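You operate a simulated robot arm through the tools that you are given. There is no shell and no other tool.

You run a simulated robot arm. Do the job below in one go: nothing can be reset, and whatever is moved stays where it is left.

## Task
Finish the filter run and take the green handle disc out.
Fine: pump the press cup dry before you open it; disc on the bench edge by the press, cup shut again. Where these are worked on the way, their far stop is far enough and under half their travel is too little: press cup.

Only the result counts: the job must be done as asked and must still hold three seconds after the hand-in. Knocking over, shifting, dropping, spilling or breaking anything else fails it.

## Robot
A 6-joint arm with a two-finger gripper, fixed in place. Base frame: the origin is at the foot of the arm, x ahead of it, y to its left, z up; the work surface is at about z = 0. Lengths are in cm, angles in rad, forces in N, time in s.
With the tool pointing down near the work surface it reaches from about 24 to 62 cm from the base axis. Its first joint turns from -1.152 to 1.152 rad. Payload 1.37 kg.
Tool frame: the origin (TCP) lies between the finger pads and is the grasp point; the fingertips stand 2.2 cm ahead of it; z points along the fingers, y is the line along which they close. The gripper opens to 9.2 cm; its body begins 6.5 cm behind the TCP.
Orientation is told as [roll, pitch, yaw] about the base's x, y, z axes, in that order, counted from this pose: with the fingers straight down and closing along the base's y, the tool's x points along the base's -x, its y along +y and its z along -z.

## Interface
- The arm moves only by the tool servo_tool. Its argument "steps" is a list of rows, each an object of numbers (a shift or turn left out is 0, a gripper value left out holds the last): "dx", "dy", "dz": the shift along the base's x, y, z in m; "ax", "ay", "az": the turn, a rotation vector about the base's x, y, z in degrees; "hand": the gripper command, from -1 (shut) to 1 (fully open), values between in proportion. In form: [{"dx": .., "dy": .., "dz": .., "ax": .., "ay": .., "az": .., "hand": ..}, ...]. A call has 1 to 20 rows; each row shifts and turns the commanded pose from where the row before left it. Each row takes 0.2 s and may step no farther than 5 cm and 0.15 rad from the row before; otherwise, or with a gripper value out of range, the whole call is refused. Where a pose cannot be reached the arm comes as near as it can. A force on the tool above 40 N (or 10 N above the force at the start of the call, whichever is more), or a blocked arm, ends the call early, and 0.2 s more pass. The fingers move at their own pace (about 5.99 cm/s each) and stop on an object; they squeeze with about 24 N. The grip force told is the motor's: it shows also when the fingers shut on nothing. Time passes only in rows, and 0.2 s behind the last, so rows that do not move let the fingers close. It gives the time, the measured TCP pose, the force on the tool (base axes), the opening and the grip force at its end, in the units of the frame above (readings bear some noise), with the torque about the TCP (base axes, N m) and any sound that the robot's microphone picked up, and new pictures: "pictures" is both (left out), scene, wrist or none.
- Cameras (640 x 400 px; columns grow to the right, rows downward): "scene" is fixed at [1.38, -42.56, 60.47]; the picture's right is [0.93, -0.37, 0.00], its down [-0.12, -0.29, -0.95] and it looks along [0.35, 0.88, -0.32] (base axes); focal length 354 px, centre (320, 200). "wrist" rides on the gripper at [7.1, 1.9, -10.2] in the tool frame; the picture's right is [-0.26, 0.96, 0.00], its down [-0.75, -0.21, -0.62] and it looks along [-0.60, -0.16, 0.78] (tool axes); focal length 280 px, centre (320, 200). There is no depth. A picture from a camera that has moved, and an enlarged one, comes with that camera's place and axes in the base frame and with its lens. The place of the scene camera against the robot may be out by one fixed shift of up to 1.8 cm in any direction.
- close_up(camera, box): a new picture of the part [left, top, right, bottom] of that camera's present view, enlarged. It takes no simulated time.
- finish_job(): hands the job in; it is judged then, once.

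Nothing tells you positions but the pictures and the camera data. Unless the task says otherwise, let go and move clear before handing in.

The tools are called after "Call:" as name(argument=value, ...) on one line, values as JSON. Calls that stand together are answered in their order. servo_tool: Moves the arm, as the interface text tells. Its arguments: {"type":"object","properties":{"steps":{"type":"array","items":{"type":"object","properties":{"dx":{"type":"number"},"dy":{"type":"number"},"dz":{"type":"number"},"ax":{"type":"number"},"ay":{"type":"number"},"az":{"type":"number"},"hand":{"type":"number"}}}},"pictures":{"type":"string","enum":["both","scene","wrist","none"]}},"required":["steps"]} The other tools are called the same way: close_up (camera, box) takes an enlarged picture of a part of a camera's view; finish_job () hands the job in.

At the start:

```text
time: 0.0
tcp_pos: [25.66, 29.8, 50.61]
tcp_rot: [-0.001, 0.0, -0.001]
force: [0.6, 0.5, 0.5]
wrist_torque: [0.01, -0.02, 0.02]
opening: 9.2
grip_force: 0.0
```

scene: 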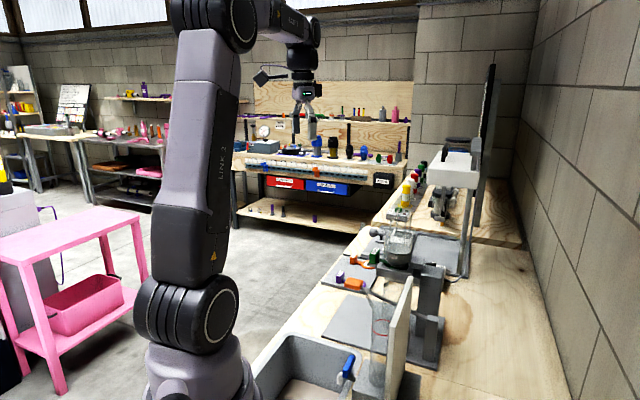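
wrist: 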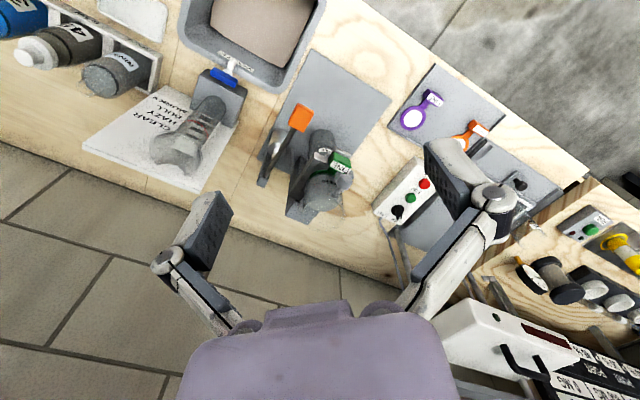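

I see a cluttered bench with a sink, a lever-like press in the wrist view, a button box and discs. I will look closer at both views before moving.

Call:
close_up(camera="wrist", box=[230, 60, 400, 240])

Call:
close_up(camera="wrist", box=[370, 60, 600, 240])

Call:
close_up(camera="wrist", box=[0, 0, 260, 200])

Call:
close_up(camera="scene", box=[320, 220, 480, 320])

Call:
close_up(camera="scene", box=[230, 80, 420, 200])

Call:
close_up(camera="scene", box=[250, 300, 450, 400])

Call:
close_up(camera="wrist", box=[430, 190, 640, 400])

```text
2.22 times, centred on (315, 150) of wrist
camera zoom: at [18.61, 31.73, 60.75], right [0.26, 0.96, 0.0], down [0.75, -0.21, 0.62], along [0.6, -0.16, -0.78], focal length 623 px, centre (331, 311)
```

zoom: 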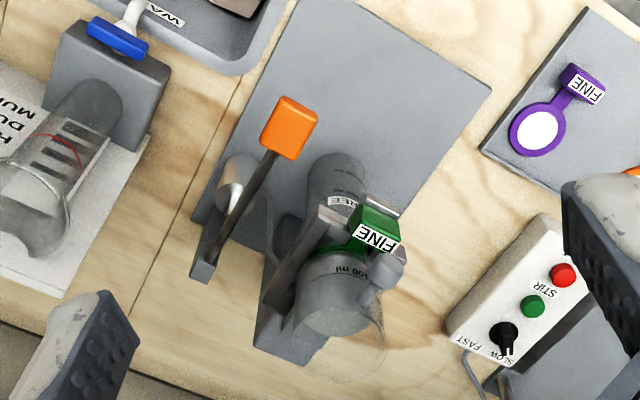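

```text
2.22 times, centred on (485, 150) of wrist
camera zoom: at [18.61, 31.73, 60.75], right [0.26, 0.96, 0.0], down [0.75, -0.21, 0.62], along [0.6, -0.16, -0.78], focal length 623 px, centre (-47, 311)
```

zoom: 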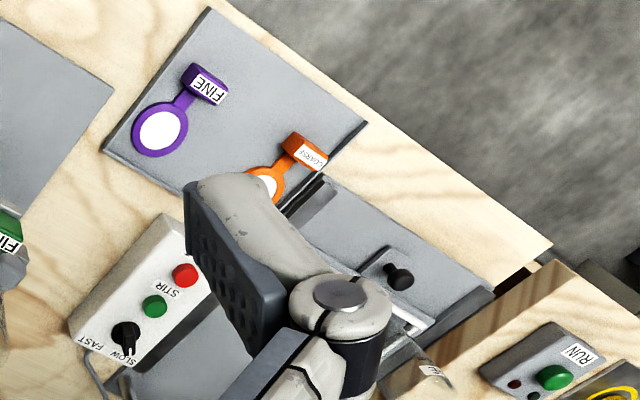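

```text
2.00 times, centred on (130, 100) of wrist
camera zoom: at [18.61, 31.73, 60.75], right [0.26, 0.96, 0.0], down [0.75, -0.21, 0.62], along [0.6, -0.16, -0.78], focal length 561 px, centre (700, 400)
```

zoom: 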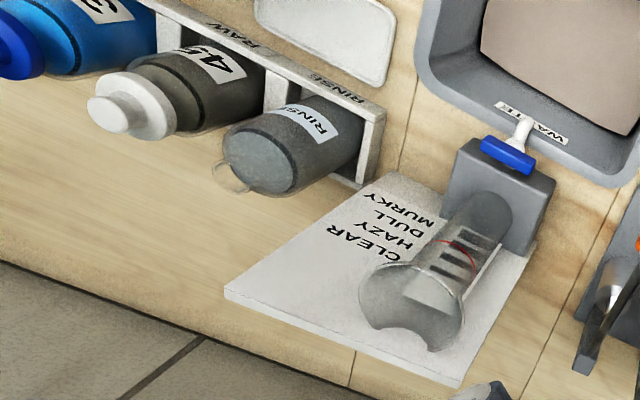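

```text
4.00 times, centred on (400, 270) of scene
camera zoom: at [1.38, -42.56, 60.47], right [0.93, -0.37, 0.0], down [-0.12, -0.29, -0.95], along [0.35, 0.88, -0.32], focal length 1415 px, centre (0, -80)
```

zoom: 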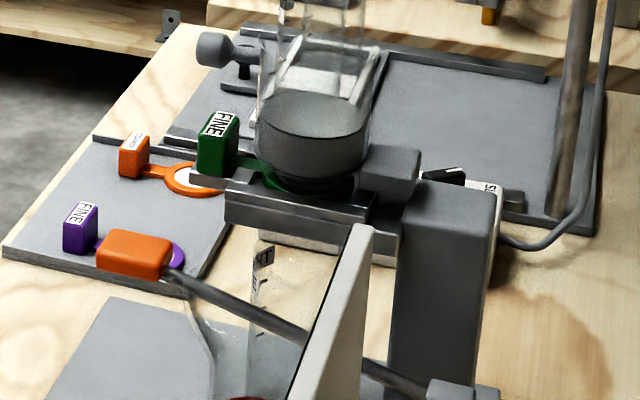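

```text
3.33 times, centred on (325, 140) of scene
camera zoom: at [1.38, -42.56, 60.47], right [0.93, -0.37, 0.0], down [-0.12, -0.29, -0.95], along [0.35, 0.88, -0.32], focal length 1179 px, centre (303, 400)
```

zoom: 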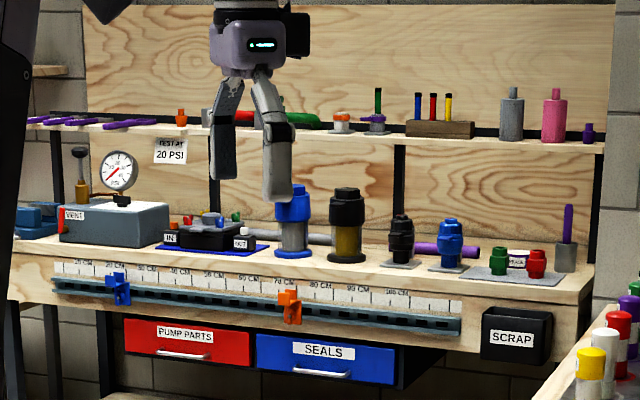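

```text
3.20 times, centred on (350, 350) of scene
camera zoom: at [1.38, -42.56, 60.47], right [0.93, -0.37, 0.0], down [-0.12, -0.29, -0.95], along [0.35, 0.88, -0.32], focal length 1132 px, centre (224, -280)
```

zoom: 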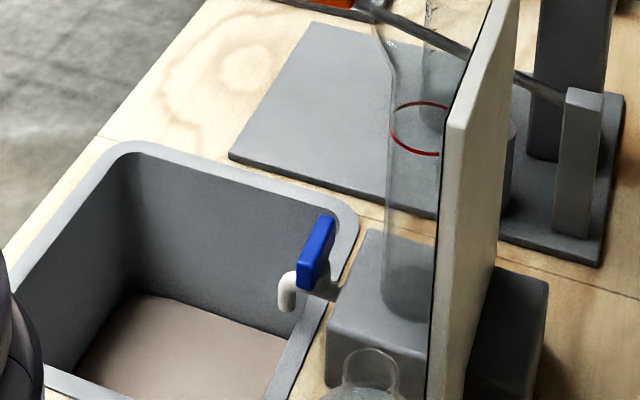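

```text
1.90 times, centred on (535, 295) of wrist
camera zoom: at [18.61, 31.73, 60.75], right [0.26, 0.96, 0.0], down [0.75, -0.21, 0.62], along [0.6, -0.16, -0.78], focal length 534 px, centre (-90, 19)
```

zoom: 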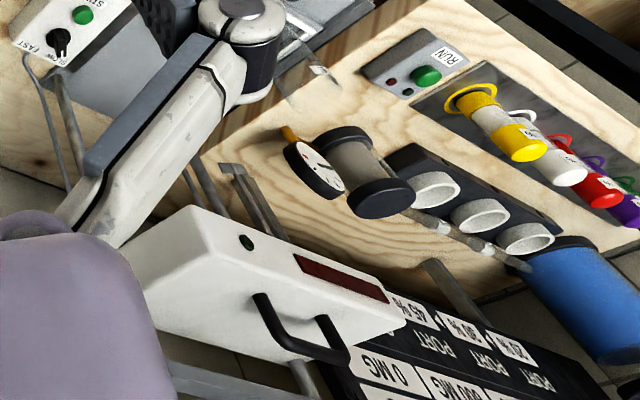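

The press seems to be at about (48, 25), with the green handle near (44.7, 28.5, 17.5) and an orange lever handle near (36.5, 24, 13.5). I'll turn the hand to line up with the diagonal bench and look from the front.

Call:
servo_tool(steps=[{"dx": 0.014, "dy": 0.008, "dz": -0.02, "az": -7.5}, {"dx": 0.014, "dy": 0.008, "dz": -0.02, "az": -7.5}, {"dx": 0.014, "dy": 0.008, "dz": -0.02, "az": -7.5}, {"dx": 0.014, "dy": 0.008, "dz": -0.02, "az": -7.5}, {"dx": 0.014, "dy": 0.008, "dz": -0.02, "az": -7.5}, {"dx": 0.014, "dy": 0.008, "dz": -0.02, "az": -7.5}, {}])

```text
time: 1.6
tcp_pos: [33.91, 34.74, 38.66]
tcp_rot: [-0.001, 0.0, -0.787]
force: [-0.5, 0.9, -1.0]
wrist_torque: [-0.03, -0.02, 0.01]
opening: 9.21
grip_force: 0.0
camera wrist: at [30.34, 41.03, 48.73], right [0.87, 0.49, 0.0], down [0.39, -0.68, 0.62], along [0.31, -0.54, -0.78], focal length 280 px, centre (320, 200)
```

scene: 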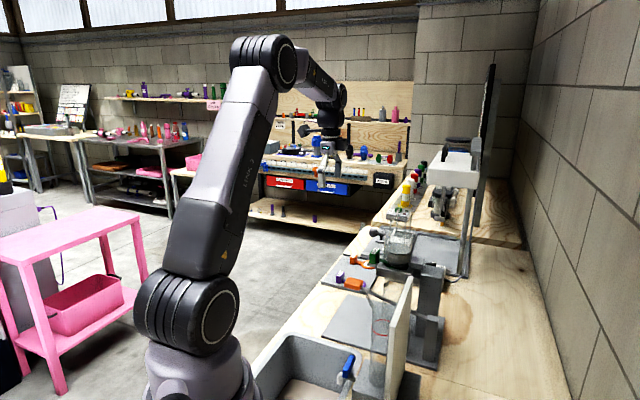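
wrist: 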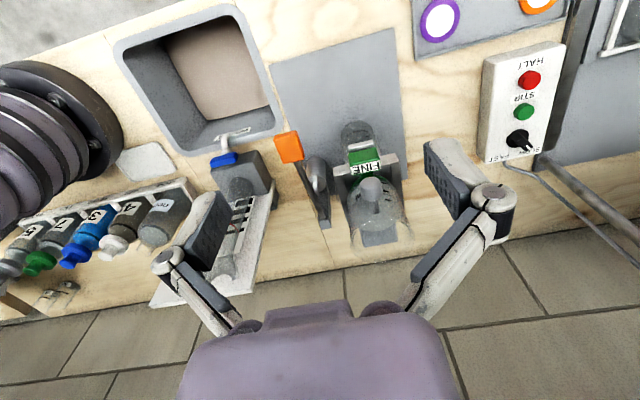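

Call:
close_up(camera="wrist", box=[260, 100, 440, 260])

Call:
close_up(camera="scene", box=[340, 210, 460, 300])

Call:
close_up(camera="scene", box=[360, 280, 460, 380])

```text
2.50 times, centred on (350, 180) of wrist
camera zoom: at [30.34, 41.03, 48.73], right [0.87, 0.49, 0.0], down [0.39, -0.68, 0.62], along [0.31, -0.54, -0.78], focal length 701 px, centre (245, 250)
```

zoom: 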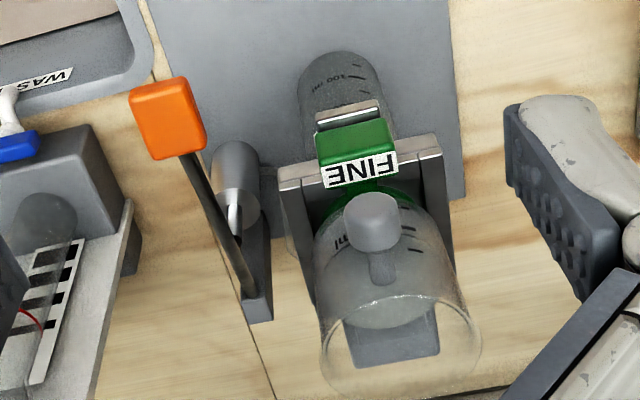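

```text
4.44 times, centred on (400, 255) of scene
camera zoom: at [1.39, -42.56, 60.47], right [0.93, -0.37, 0.0], down [-0.12, -0.29, -0.95], along [0.35, 0.88, -0.32], focal length 1573 px, centre (-36, -44)
```

zoom: 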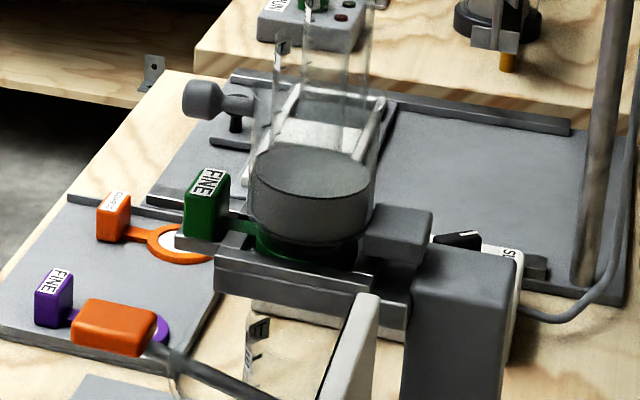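

```text
4.00 times, centred on (410, 330) of scene
camera zoom: at [1.39, -42.56, 60.47], right [0.93, -0.37, 0.0], down [-0.12, -0.29, -0.95], along [0.35, 0.88, -0.32], focal length 1415 px, centre (-40, -320)
```

zoom: 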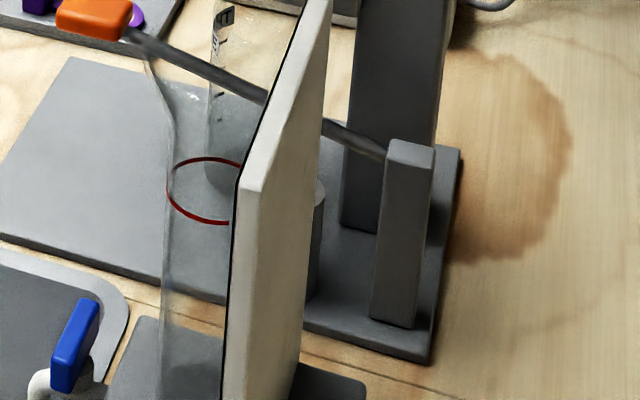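

The cup carries a grey knob on its front near (44, 28, 24), the green handle sits below it, and a hinge block is on the column behind. I'll take a lower, tilted look from the front before touching anything.

Call:
servo_tool(steps=[{"dx": 0.004, "dy": 0.007, "dz": -0.025, "ax": -3.54, "ay": -3.54}, {"dx": 0.004, "dy": 0.007, "dz": -0.03, "ax": -3.54, "ay": -3.54}, {"dx": 0.004, "dy": 0.007, "dz": -0.03, "ax": -3.54, "ay": -3.54}, {"dx": 0.004, "dy": 0.007, "dz": -0.03, "ax": -3.54, "ay": -3.54}, {"dx": 0.004, "dy": 0.007, "dz": -0.03, "ax": -3.54, "ay": -3.54}, {"dx": 0.004, "dy": 0.007, "dz": -0.03, "ax": -3.54, "ay": -3.54}, {}])

```text
time: 3.2
tcp_pos: [36.44, 39.12, 21.08]
tcp_rot: [0.002, -0.525, -0.786]
force: [-0.1, 0.0, 0.1]
wrist_torque: [-0.01, 0.0, 0.0]
opening: 9.19
grip_force: 0.0
camera wrist: at [29.9, 48.26, 26.34], right [0.84, 0.52, 0.13], down [0.09, -0.39, 0.92], along [0.53, -0.76, -0.37], focal length 280 px, centre (320, 200)
```

scene: 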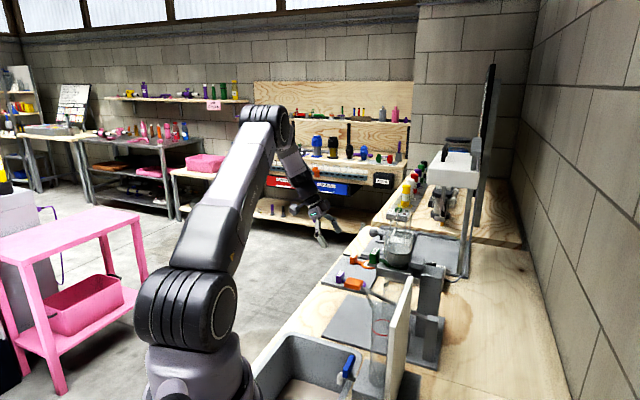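
wrist: 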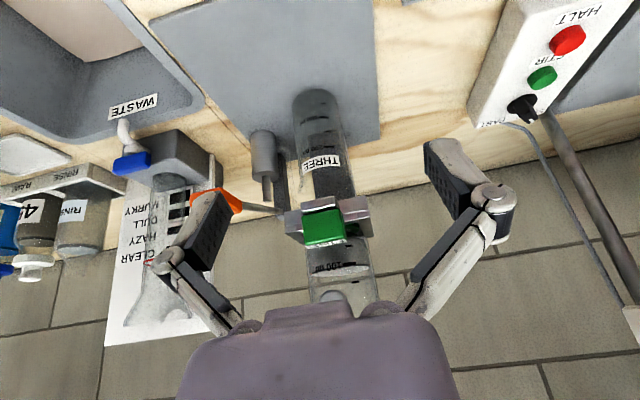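

Call:
close_up(camera="wrist", box=[230, 80, 410, 310])

Call:
close_up(camera="wrist", box=[290, 180, 390, 260])

```text
1.74 times, centred on (320, 195) of wrist
camera zoom: at [29.9, 48.26, 26.34], right [0.84, 0.52, 0.13], down [0.09, -0.39, 0.92], along [0.53, -0.76, -0.37], focal length 488 px, centre (320, 209)
```

zoom: 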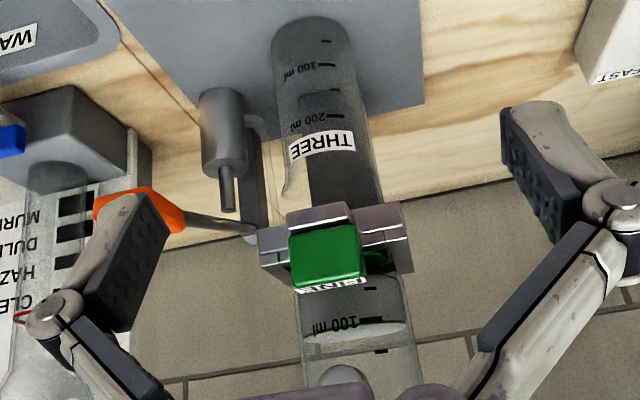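

```text
5.00 times, centred on (340, 220) of wrist
camera zoom: at [29.9, 48.26, 26.34], right [0.84, 0.52, 0.13], down [0.09, -0.39, 0.92], along [0.53, -0.76, -0.37], focal length 1402 px, centre (220, 100)
```

zoom: 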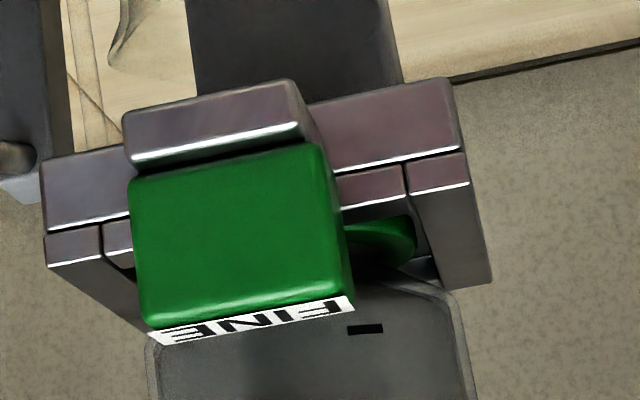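

The receiving beaker "THREE" stands under the cup, and the pump cylinder stands under the lever, so the orange lever should pump downward. I'll move the hand behind and above the orange handle, tilted so that it stays away from the cup knob.

Call:
servo_tool(steps=[{"dx": -0.004, "dy": -0.027, "dz": 0.004, "ax": 1.41, "ay": 1.41, "hand": 0.3}, {"dx": -0.004, "dy": -0.027, "ax": 1.41, "ay": 1.41}, {"dx": -0.004, "dy": -0.027, "ax": 1.41, "ay": 1.41}, {"dx": -0.004, "dy": -0.027, "ax": 1.41, "ay": 1.41}, {"dx": -0.004, "dy": -0.027, "ax": 1.41, "ay": 1.41}, {}])

```text
time: 4.6
tcp_pos: [34.4, 25.38, 21.6]
tcp_rot: [0.001, -0.349, -0.785]
force: [0.2, 0.0, -0.5]
wrist_torque: [-0.02, -0.01, 0.0]
opening: 5.97
grip_force: 0.1
camera wrist: at [28.68, 33.92, 28.7], right [0.86, 0.51, 0.09], down [0.2, -0.49, 0.84], along [0.47, -0.7, -0.53], focal length 280 px, centre (320, 200)
```

scene: 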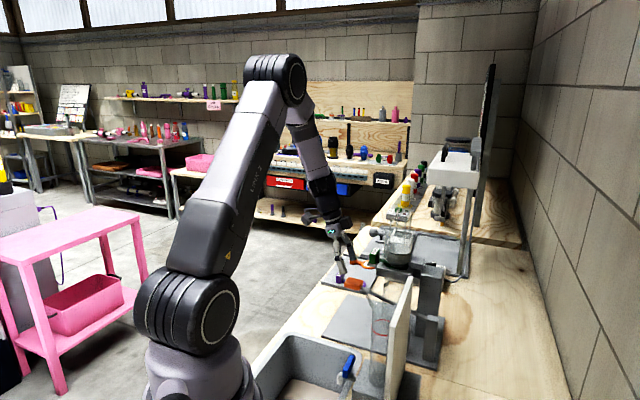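
wrist: 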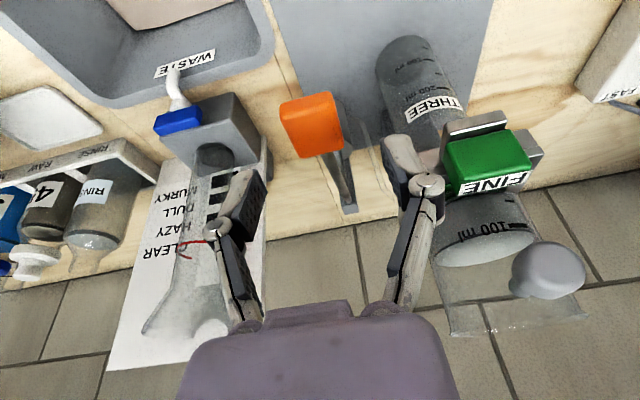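

The fingers line up with the orange handle, which is at about (36.2, 23.2, 14). I'll advance along the tool axis part of the way and check.

Call:
servo_tool(steps=[{"dx": 0.0043, "dy": -0.0043, "dz": -0.0165}, {"dx": 0.0043, "dy": -0.0043, "dz": -0.0165}, {"dx": 0.0043, "dy": -0.0043, "dz": -0.0165}, {}])

```text
time: 5.6
tcp_pos: [35.76, 24.07, 16.51]
tcp_rot: [0.0, -0.349, -0.786]
force: [0.2, 0.3, 0.3]
wrist_torque: [-0.01, -0.02, -0.02]
opening: 5.97
grip_force: 0.2
camera wrist: at [29.95, 32.62, 23.66], right [0.86, 0.51, 0.09], down [0.2, -0.49, 0.85], along [0.47, -0.71, -0.53], focal length 280 px, centre (320, 200)
```

scene: 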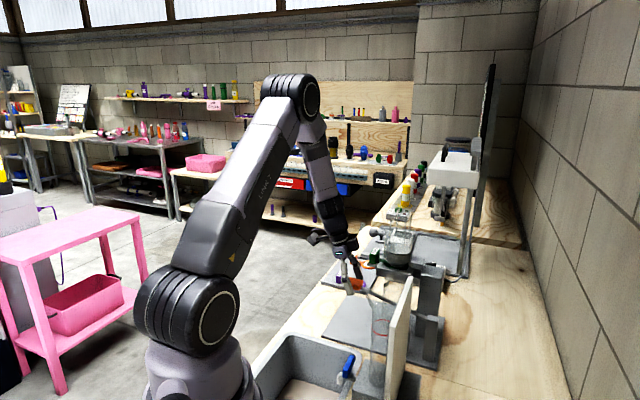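
wrist: 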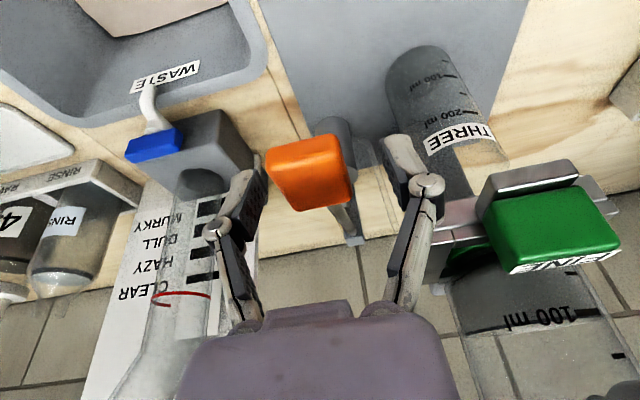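

The orange handle sits between the fingers. I'll go the last 2.3 cm and close on it.

Call:
servo_tool(steps=[{"dx": 0.0028, "dy": -0.0028, "dz": -0.0108}, {"dx": 0.0028, "dy": -0.0028, "dz": -0.0108}, {}, {"hand": -1}, {"hand": -1}, {"hand": -1}, {"hand": -1}])

```text
time: 7.2
tcp_pos: [36.12, 23.25, 14.36]
tcp_rot: [-0.009, -0.349, -0.786]
force: [-26.1, -15.3, 4.1]
wrist_torque: [-0.08, -0.28, -0.26]
opening: 2.97
grip_force: 28.6
camera wrist: at [30.37, 31.88, 21.46], right [0.86, 0.51, 0.08], down [0.21, -0.49, 0.85], along [0.47, -0.71, -0.53], focal length 280 px, centre (320, 200)
```

scene: 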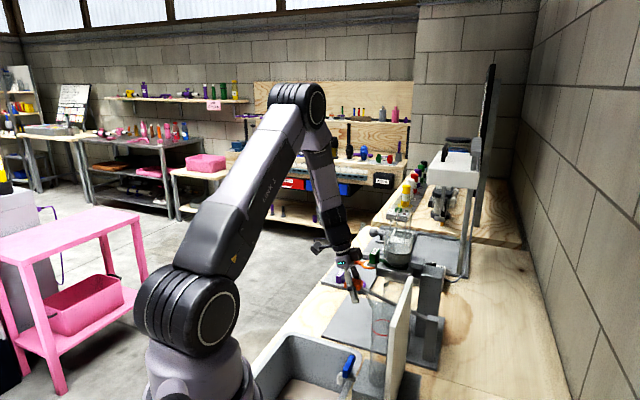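
wrist: 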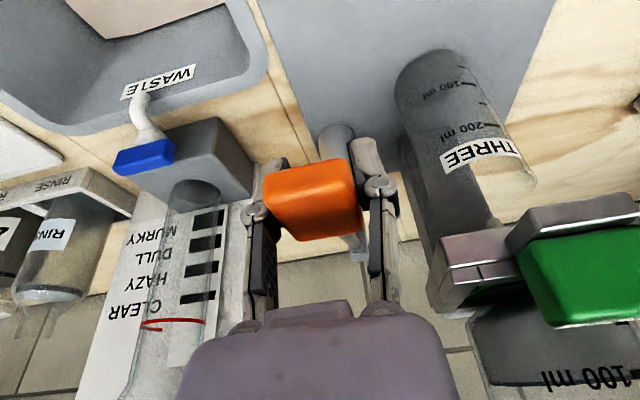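

The handle is gripped but off-centre, giving a side force along -u. I'll shift the hand a little that way to relieve it.

Call:
servo_tool(steps=[{"dx": -0.0015, "dy": -0.0012, "hand": -1}, {}], pictures="none")

```text
time: 7.8
tcp_pos: [36.12, 23.31, 14.21]
tcp_rot: [-0.001, -0.352, -0.786]
force: [-9.0, -17.5, -4.0]
wrist_torque: [0.51, 0.34, 0.0]
opening: 3.0
grip_force: 28.3
```

Call:
servo_tool(steps=[{"dx": -0.0012, "dy": -0.0012}, {}], pictures="none")

```text
time: 8.4
tcp_pos: [36.2, 23.23, 14.61]
tcp_rot: [0.004, -0.351, -0.788]
force: [12.1, -14.5, -6.0]
wrist_torque: [0.47, 0.38, -0.01]
opening: 2.97
grip_force: 27.9
```

The side force is gone. I'll begin the lever's downward arc about its pivot on the rear post, with small steps and turning the tool along with it.

Call:
servo_tool(steps=[{"dx": 0.0007, "dy": -0.0007}, {"dx": -0.0015, "dy": 0.0015, "dz": -0.0099, "ax": -2.12, "ay": -2.12}, {"dx": -0.0012, "dy": 0.0012, "dz": -0.01, "ax": -2.12, "ay": -2.12}, {}])

```text
time: 9.4
tcp_pos: [35.81, 23.52, 12.31]
tcp_rot: [0.001, -0.455, -0.785]
force: [-4.5, -5.4, 5.4]
wrist_torque: [-0.32, -0.45, 0.01]
opening: 2.95
grip_force: 28.2
camera wrist: at [29.59, 32.55, 18.29], right [0.85, 0.52, 0.12], down [0.14, -0.43, 0.89], along [0.51, -0.74, -0.44], focal length 280 px, centre (320, 200)
```

scene: 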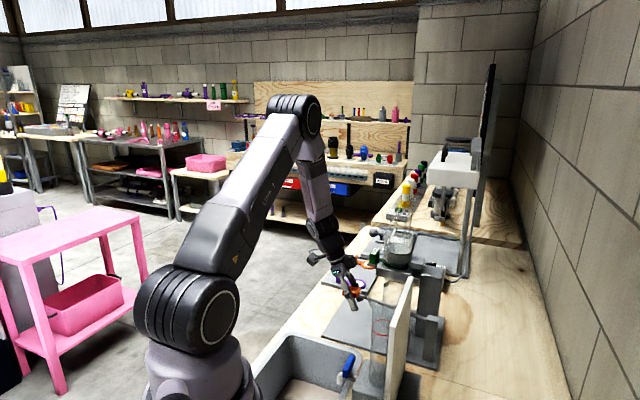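
wrist: 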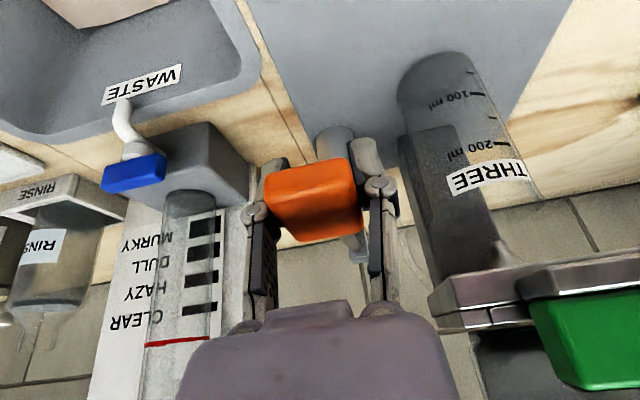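

The lever moves down with little force. I'll continue the stroke to find its lower stop.

Call:
servo_tool(steps=[{"dx": -0.0008, "dy": 0.0008, "dz": -0.0101, "ax": -2.12, "ay": -2.12}, {"dx": -0.0004, "dy": 0.0004, "dz": -0.0101, "ax": -2.12, "ay": -2.12}, {"dz": -0.0101, "ax": -2.12, "ay": -2.12}, {"dx": 0.0003, "dy": -0.0003, "dz": -0.0101, "ax": -2.12, "ay": -2.12}, {}])

```text
time: 10.6
tcp_pos: [35.95, 23.56, 8.41]
tcp_rot: [0.003, -0.668, -0.787]
force: [24.8, -9.9, 7.1]
wrist_torque: [0.02, 0.14, -0.03]
opening: 2.96
grip_force: 27.9
camera wrist: at [28.85, 33.27, 12.02], right [0.83, 0.54, 0.16], down [0.0, -0.29, 0.96], along [0.56, -0.79, -0.24], focal length 280 px, centre (320, 200)
```

scene: 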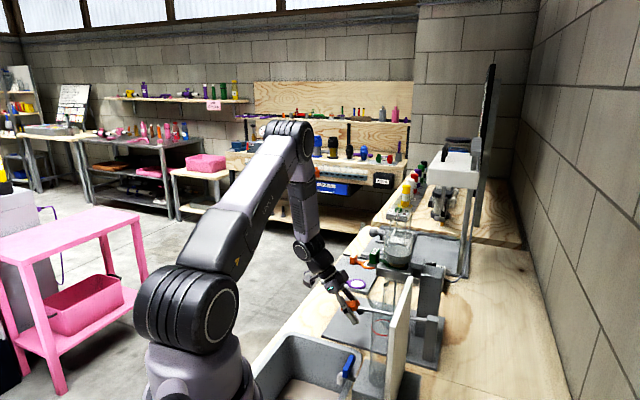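
wrist: 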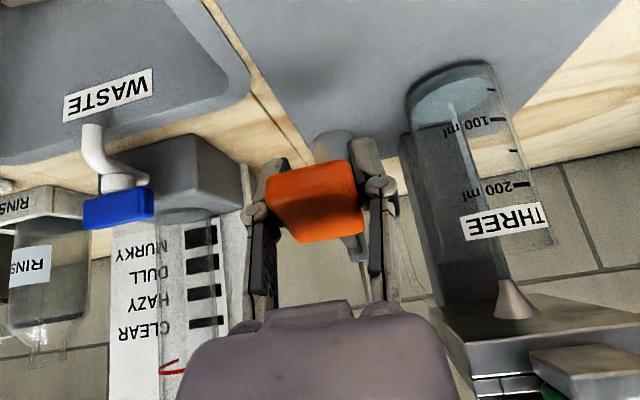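

Filtrate is streaming into the beaker, so this is the pump stroke. I'll ease the radial force and continue down to the stop.

Call:
servo_tool(steps=[{"dx": 0.001, "dy": -0.001}, {"dx": 0.0011, "dy": -0.0011, "dz": -0.01, "ax": -2.12, "ay": -2.12}, {"dx": 0.0015, "dy": -0.0015, "dz": -0.01, "ax": -2.12, "ay": -2.12}, {}])

```text
time: 11.6
tcp_pos: [35.95, 23.3, 6.34]
tcp_rot: [0.003, -0.767, -0.785]
force: [8.6, 13.9, 3.1]
wrist_torque: [-0.19, 0.18, -0.44]
opening: 2.69
grip_force: 28.2
camera wrist: at [28.77, 33.24, 8.73], right [0.81, 0.55, 0.18], down [-0.07, -0.22, 0.97], along [0.58, -0.8, -0.14], focal length 280 px, centre (320, 200)
```

scene: 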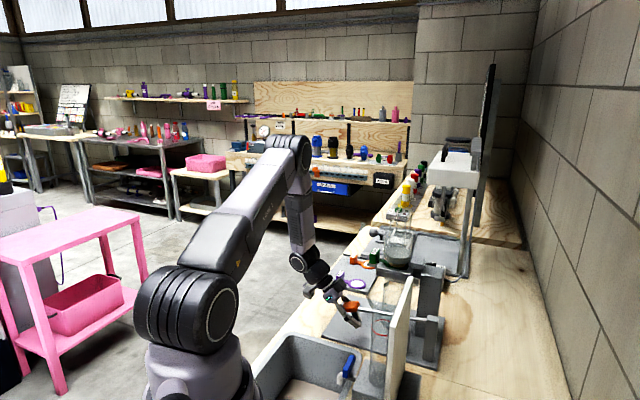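
wrist: 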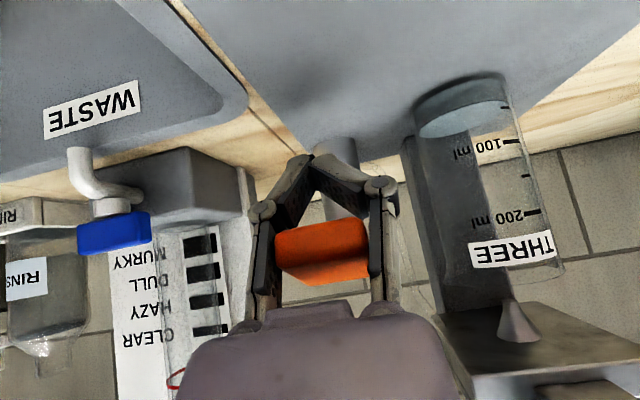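

The lever hit its lower stop and the pads slid a little over the handle. I'll open the fingers and see whether the lever springs back.

Call:
servo_tool(steps=[{"hand": 0.3}, {}, {}, {}])

Call:
close_up(camera="scene", box=[320, 220, 460, 340])

```text
time: 12.6
tcp_pos: [36.13, 23.17, 6.36]
tcp_rot: [-0.001, -0.768, -0.787]
force: [-5.1, 1.3, 2.4]
wrist_torque: [-0.04, -0.3, 0.11]
opening: 6.04
grip_force: 0.8
camera wrist: at [28.84, 33.11, 8.75], right [0.82, 0.55, 0.18], down [-0.07, -0.22, 0.97], along [0.57, -0.81, -0.14], focal length 280 px, centre (320, 200)
```

scene: 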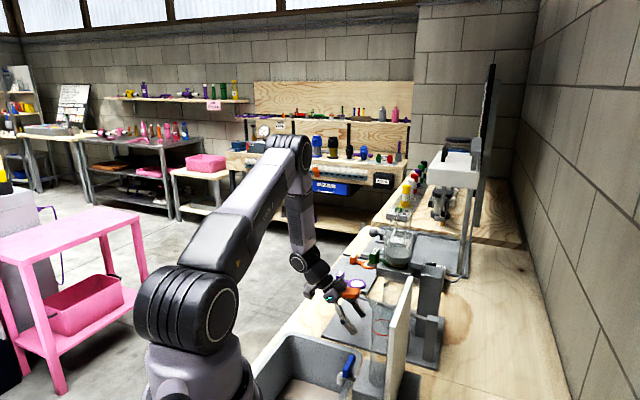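
wrist: 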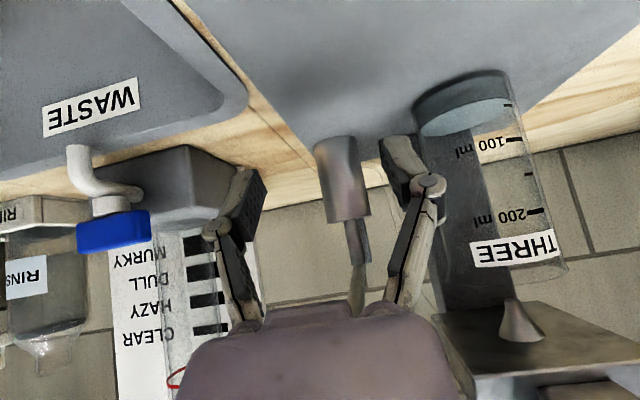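

```text
3.33 times, centred on (390, 280) of scene
camera zoom: at [1.38, -42.56, 60.47], right [0.93, -0.37, 0.0], down [-0.12, -0.29, -0.95], along [0.35, 0.88, -0.32], focal length 1179 px, centre (87, -67)
```

zoom: 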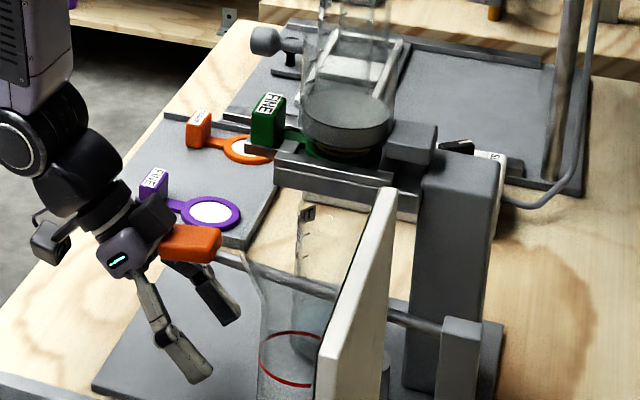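

The lever is spring-returned: it rose again and now lies above the hand. I'll back straight out toward the bench edge, rise, and then pump by pressing on the handle from above.

Call:
servo_tool(steps=[{"dx": -0.014, "dy": 0.014}, {"dx": -0.014, "dy": 0.014}, {"dx": -0.014, "dy": 0.014}, {"dx": -0.007, "dy": 0.007}, {"dz": 0.035, "ax": 3.36, "ay": 3.36}, {"dz": 0.035, "ax": 3.36, "ay": 3.36}, {"dz": 0.035, "ax": 3.36, "ay": 3.36}, {"dz": 0.035, "ax": 3.36, "ay": 3.36, "hand": -1}, {}])

Call:
close_up(camera="wrist", box=[230, 60, 550, 260])

Call:
close_up(camera="scene", box=[320, 220, 460, 340])

```text
time: 14.6
tcp_pos: [31.12, 28.0, 20.44]
tcp_rot: [-0.001, -0.438, -0.785]
force: [0.0, -0.5, 0.0]
wrist_torque: [-0.04, 0.02, 0.0]
opening: 0.0
grip_force: 8.1
camera wrist: at [24.97, 36.92, 26.72], right [0.85, 0.51, 0.11], down [0.15, -0.44, 0.88], along [0.5, -0.73, -0.45], focal length 280 px, centre (320, 200)
```

scene: 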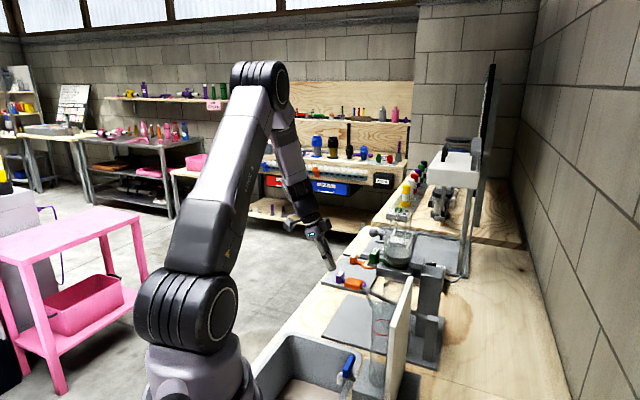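
wrist: 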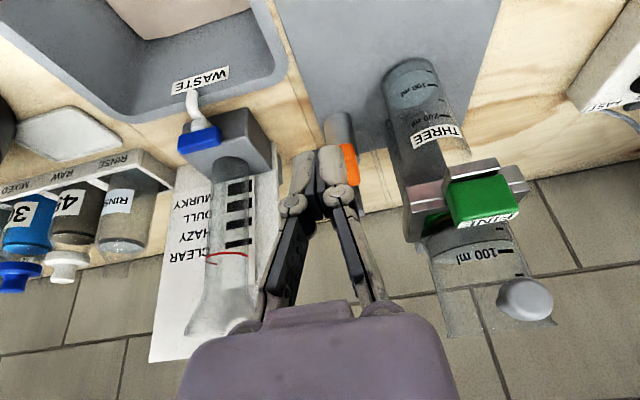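

```text
2.00 times, centred on (390, 160) of wrist
camera zoom: at [24.97, 36.92, 26.72], right [0.85, 0.51, 0.11], down [0.15, -0.44, 0.88], along [0.5, -0.73, -0.45], focal length 561 px, centre (180, 280)
```

zoom: 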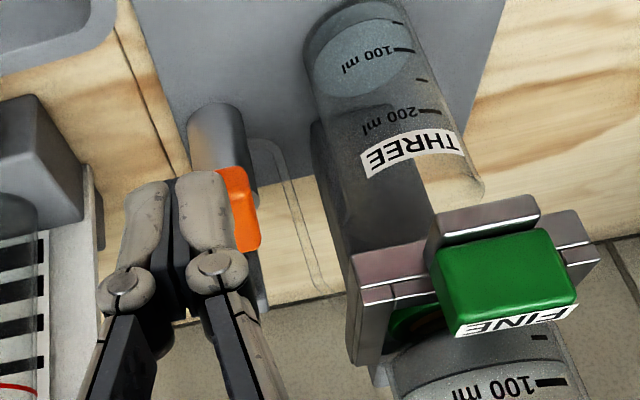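

```text
3.33 times, centred on (390, 280) of scene
camera zoom: at [1.38, -42.56, 60.47], right [0.93, -0.37, 0.0], down [-0.12, -0.29, -0.95], along [0.35, 0.88, -0.32], focal length 1179 px, centre (87, -67)
```

zoom: 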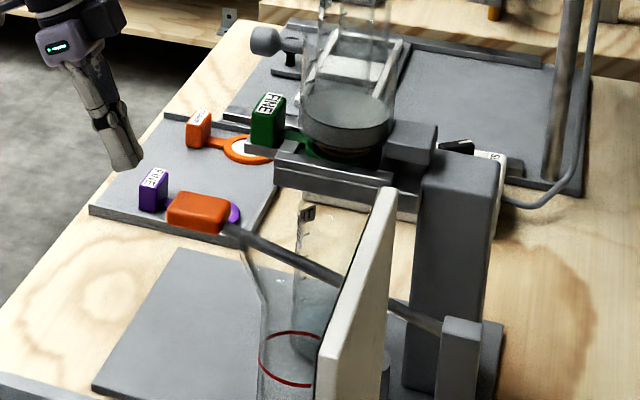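

The first stroke dropped the level a little; the lever is back at rest. I'll press the handle's top with closed fingertips, reading the force to find the stop.

Call:
servo_tool(steps=[{"dx": 0.021, "dy": -0.021, "dz": 0.0}, {"dx": 0.0211, "dy": -0.0211, "dz": -0.0097}, {"dz": -0.016}, {"dz": -0.016}, {"dz": -0.016}, {"dz": -0.016}, {"dz": -0.016}])

```text
time: 16.2
tcp_pos: [35.55, 23.9, 12.36]
tcp_rot: [0.006, -0.444, -0.787]
force: [-11.1, -0.4, 23.8]
wrist_torque: [-0.05, 0.24, -0.01]
opening: 0.59
grip_force: 27.9
stopped in row 7: the force on the tool passed its limit at 64 N (the readings are from after the stop); the commanded pose is now the measured one
camera wrist: at [29.24, 32.77, 18.6], right [0.85, 0.52, 0.12], down [0.14, -0.44, 0.89], along [0.51, -0.74, -0.45], focal length 280 px, centre (320, 200)
```

scene: 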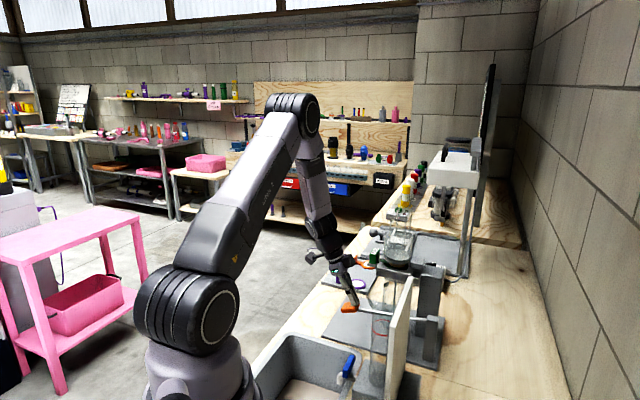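
wrist: 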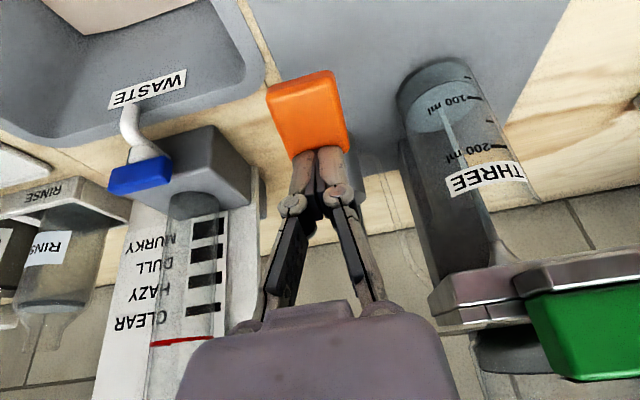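

The stop is at a TCP height of about 12.3 with the fingertips on the handle, and filtrate is running. I'll lift, shift 1.2 cm out along the handle, and do two full strokes.

Call:
servo_tool(steps=[{"dz": 0.0205}, {"dz": 0.0205, "dx": -0.004, "dy": 0.004}, {"dz": 0.0205, "dx": -0.0045, "dy": 0.0045}, {}, {"dz": -0.022}, {"dz": -0.022}, {"dz": -0.017}, {}, {"dz": 0.03}, {"dz": 0.031}, {}, {"dz": -0.022}, {"dz": -0.022}, {"dz": -0.017}, {}])

Call:
close_up(camera="scene", box=[320, 220, 460, 340])

```text
time: 19.4
tcp_pos: [34.7, 24.78, 12.35]
tcp_rot: [0.003, -0.441, -0.788]
force: [-3.0, 1.0, 3.3]
wrist_torque: [0.01, 0.09, 0.0]
opening: 0.63
grip_force: 28.0
camera wrist: at [28.34, 33.73, 18.62], right [0.85, 0.51, 0.12], down [0.15, -0.44, 0.89], along [0.51, -0.74, -0.45], focal length 280 px, centre (320, 200)
```

scene: 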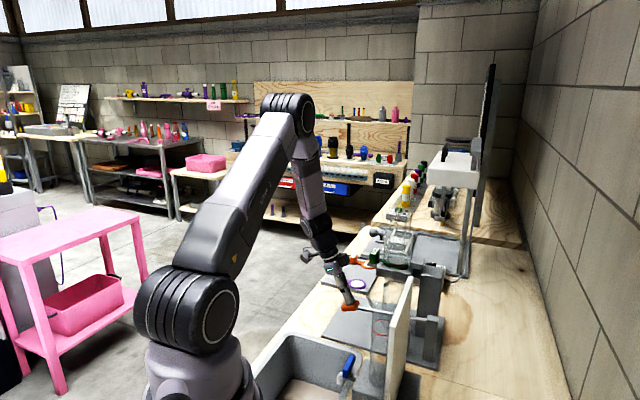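
wrist: 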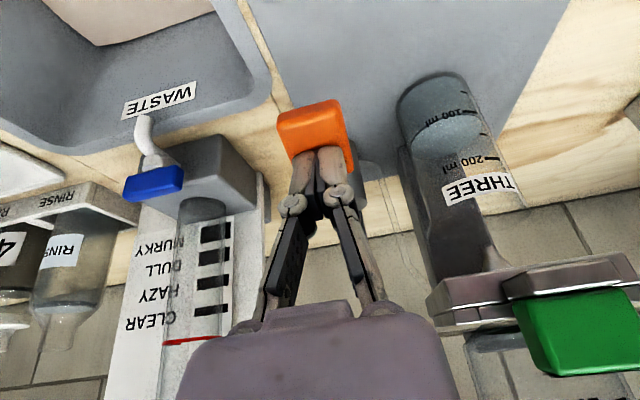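

```text
3.33 times, centred on (390, 280) of scene
camera zoom: at [1.38, -42.56, 60.47], right [0.93, -0.37, 0.0], down [-0.12, -0.29, -0.95], along [0.35, 0.88, -0.32], focal length 1179 px, centre (87, -67)
```

zoom: 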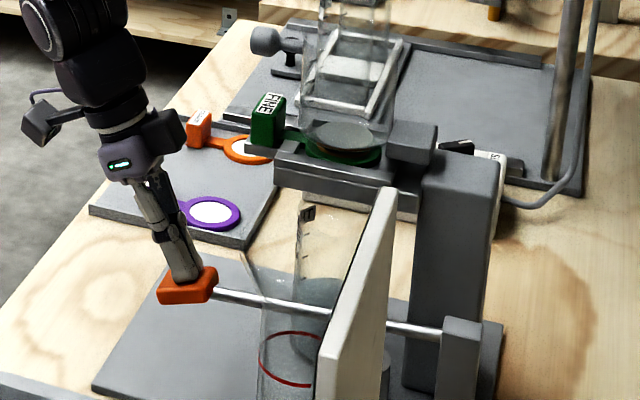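

The cup level has dropped a lot. I'll look more closely at the cup and the outlet.

Call:
close_up(camera="scene", box=[380, 220, 450, 280])

Call:
close_up(camera="wrist", box=[380, 60, 640, 400])

```text
6.67 times, centred on (415, 250) of scene
camera zoom: at [1.38, -42.56, 60.47], right [0.93, -0.37, 0.0], down [-0.12, -0.29, -0.95], along [0.35, 0.88, -0.32], focal length 2359 px, centre (-313, -133)
```

zoom: 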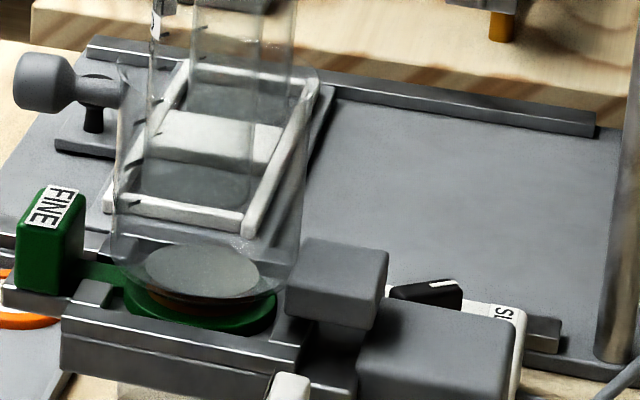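

```text
1.18 times, centred on (510, 230) of wrist
camera zoom: at [28.34, 33.73, 18.62], right [0.85, 0.51, 0.12], down [0.15, -0.44, 0.89], along [0.51, -0.74, -0.45], focal length 330 px, centre (96, 165)
```

zoom: 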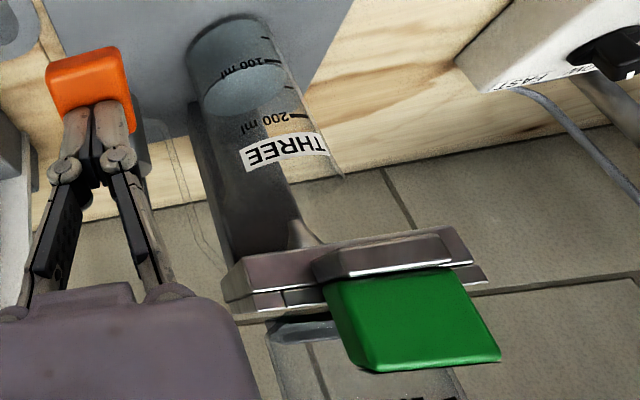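

The cup now looks nearly empty, with a thin grey layer at the bottom. I'll do two more full strokes and then look for any stream or residue.

Call:
servo_tool(steps=[{"dz": 0.03}, {"dz": 0.031}, {}, {"dz": -0.022}, {"dz": -0.022}, {"dz": -0.017}])

Call:
close_up(camera="scene", box=[380, 220, 450, 280])

Call:
close_up(camera="wrist", box=[380, 60, 640, 400])

```text
time: 20.8
tcp_pos: [34.9, 24.76, 12.43]
tcp_rot: [0.004, -0.442, -0.785]
force: [-2.4, 1.6, 3.4]
wrist_torque: [-0.01, 0.0, 0.0]
opening: 0.62
grip_force: 28.0
camera wrist: at [28.55, 33.63, 18.53], right [0.85, 0.51, 0.12], down [0.15, -0.44, 0.89], along [0.51, -0.74, -0.45], focal length 280 px, centre (320, 200)
```

scene: 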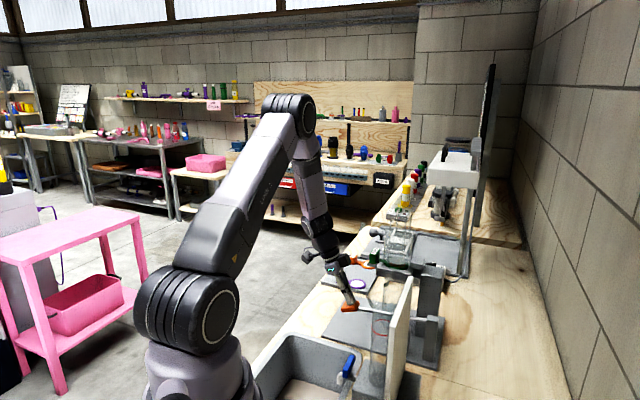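
wrist: 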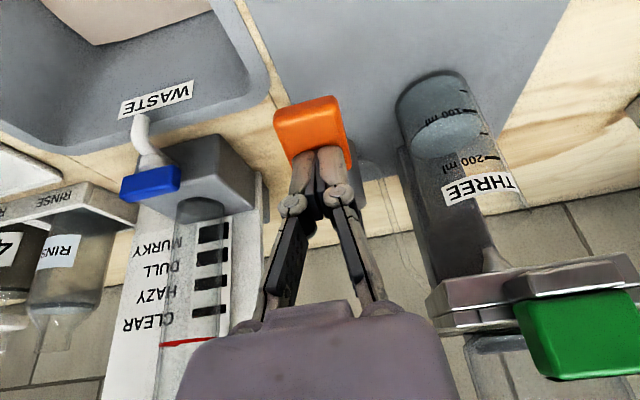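

```text
6.67 times, centred on (415, 250) of scene
camera zoom: at [1.38, -42.56, 60.47], right [0.93, -0.37, 0.0], down [-0.12, -0.29, -0.95], along [0.35, 0.88, -0.32], focal length 2359 px, centre (-313, -133)
```

zoom: 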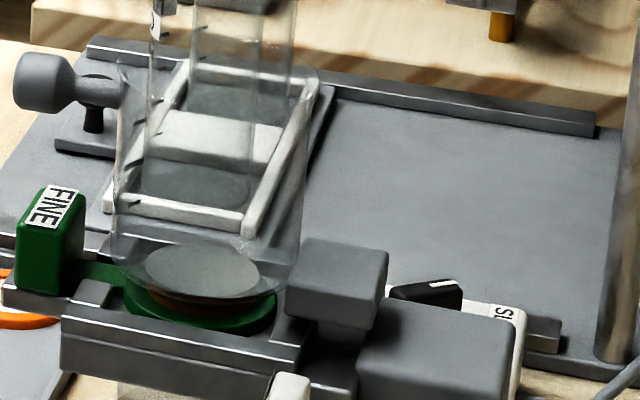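

```text
1.18 times, centred on (510, 230) of wrist
camera zoom: at [28.55, 33.63, 18.53], right [0.85, 0.51, 0.12], down [0.15, -0.44, 0.89], along [0.51, -0.74, -0.45], focal length 330 px, centre (96, 165)
```

zoom: 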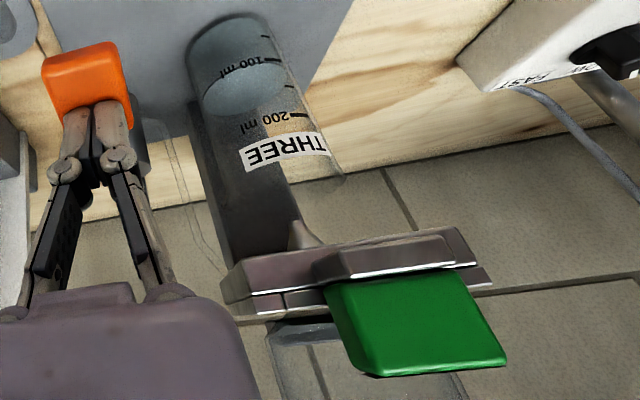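

Another stroke changed nothing and there was no stream, so the cup appears dry. I'll do one extra stroke for certainty, then raise clear and let the lever return.

Call:
servo_tool(steps=[{"dz": 0.03}, {"dz": 0.031}, {}, {"dz": -0.022}, {"dz": -0.022}, {"dz": -0.018}, {}, {"dz": 0.03}, {"dz": 0.03}, {"dz": 0.03, "dx": -0.01, "dy": 0.01}, {"dz": 0.03, "dx": -0.01, "dy": 0.01}, {}])

Call:
close_up(camera="scene", box=[380, 220, 450, 280])

Call:
close_up(camera="wrist", box=[320, 60, 560, 280])

```text
time: 23.4
tcp_pos: [32.41, 26.77, 24.35]
tcp_rot: [0.003, -0.441, -0.785]
force: [-0.4, 0.3, 0.1]
wrist_torque: [0.03, 0.01, -0.01]
opening: 0.02
grip_force: 27.8
camera wrist: at [26.19, 35.65, 30.55], right [0.85, 0.52, 0.12], down [0.15, -0.44, 0.89], along [0.51, -0.74, -0.45], focal length 280 px, centre (320, 200)
```

scene: 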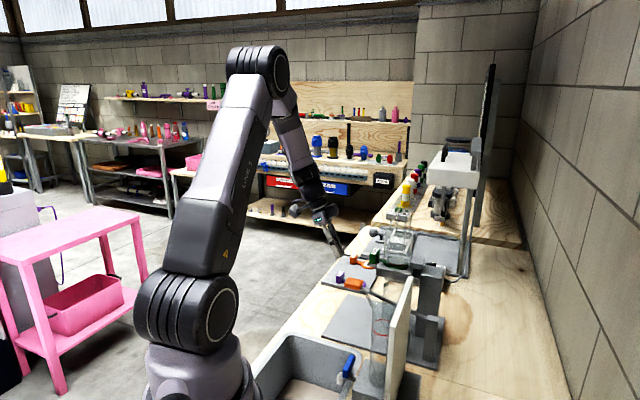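
wrist: 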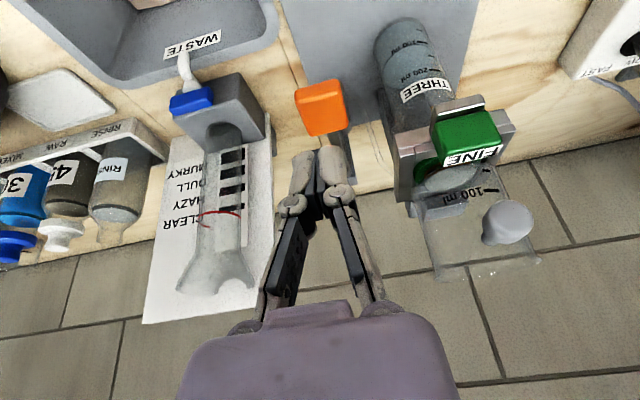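

```text
6.67 times, centred on (415, 250) of scene
camera zoom: at [1.38, -42.56, 60.47], right [0.93, -0.37, 0.0], down [-0.12, -0.29, -0.95], along [0.35, 0.88, -0.32], focal length 2359 px, centre (-313, -133)
```

zoom: 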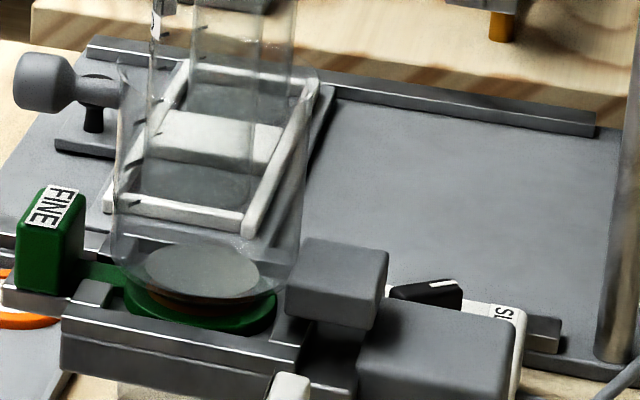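

```text
1.82 times, centred on (440, 170) of wrist
camera zoom: at [26.19, 35.65, 30.55], right [0.85, 0.52, 0.12], down [0.15, -0.44, 0.89], along [0.51, -0.74, -0.45], focal length 510 px, centre (102, 254)
```

zoom: 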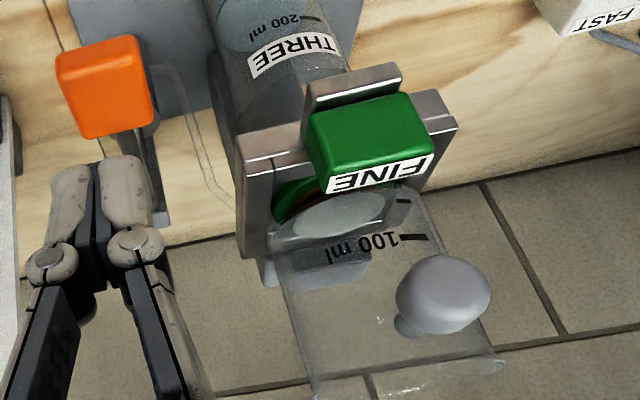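

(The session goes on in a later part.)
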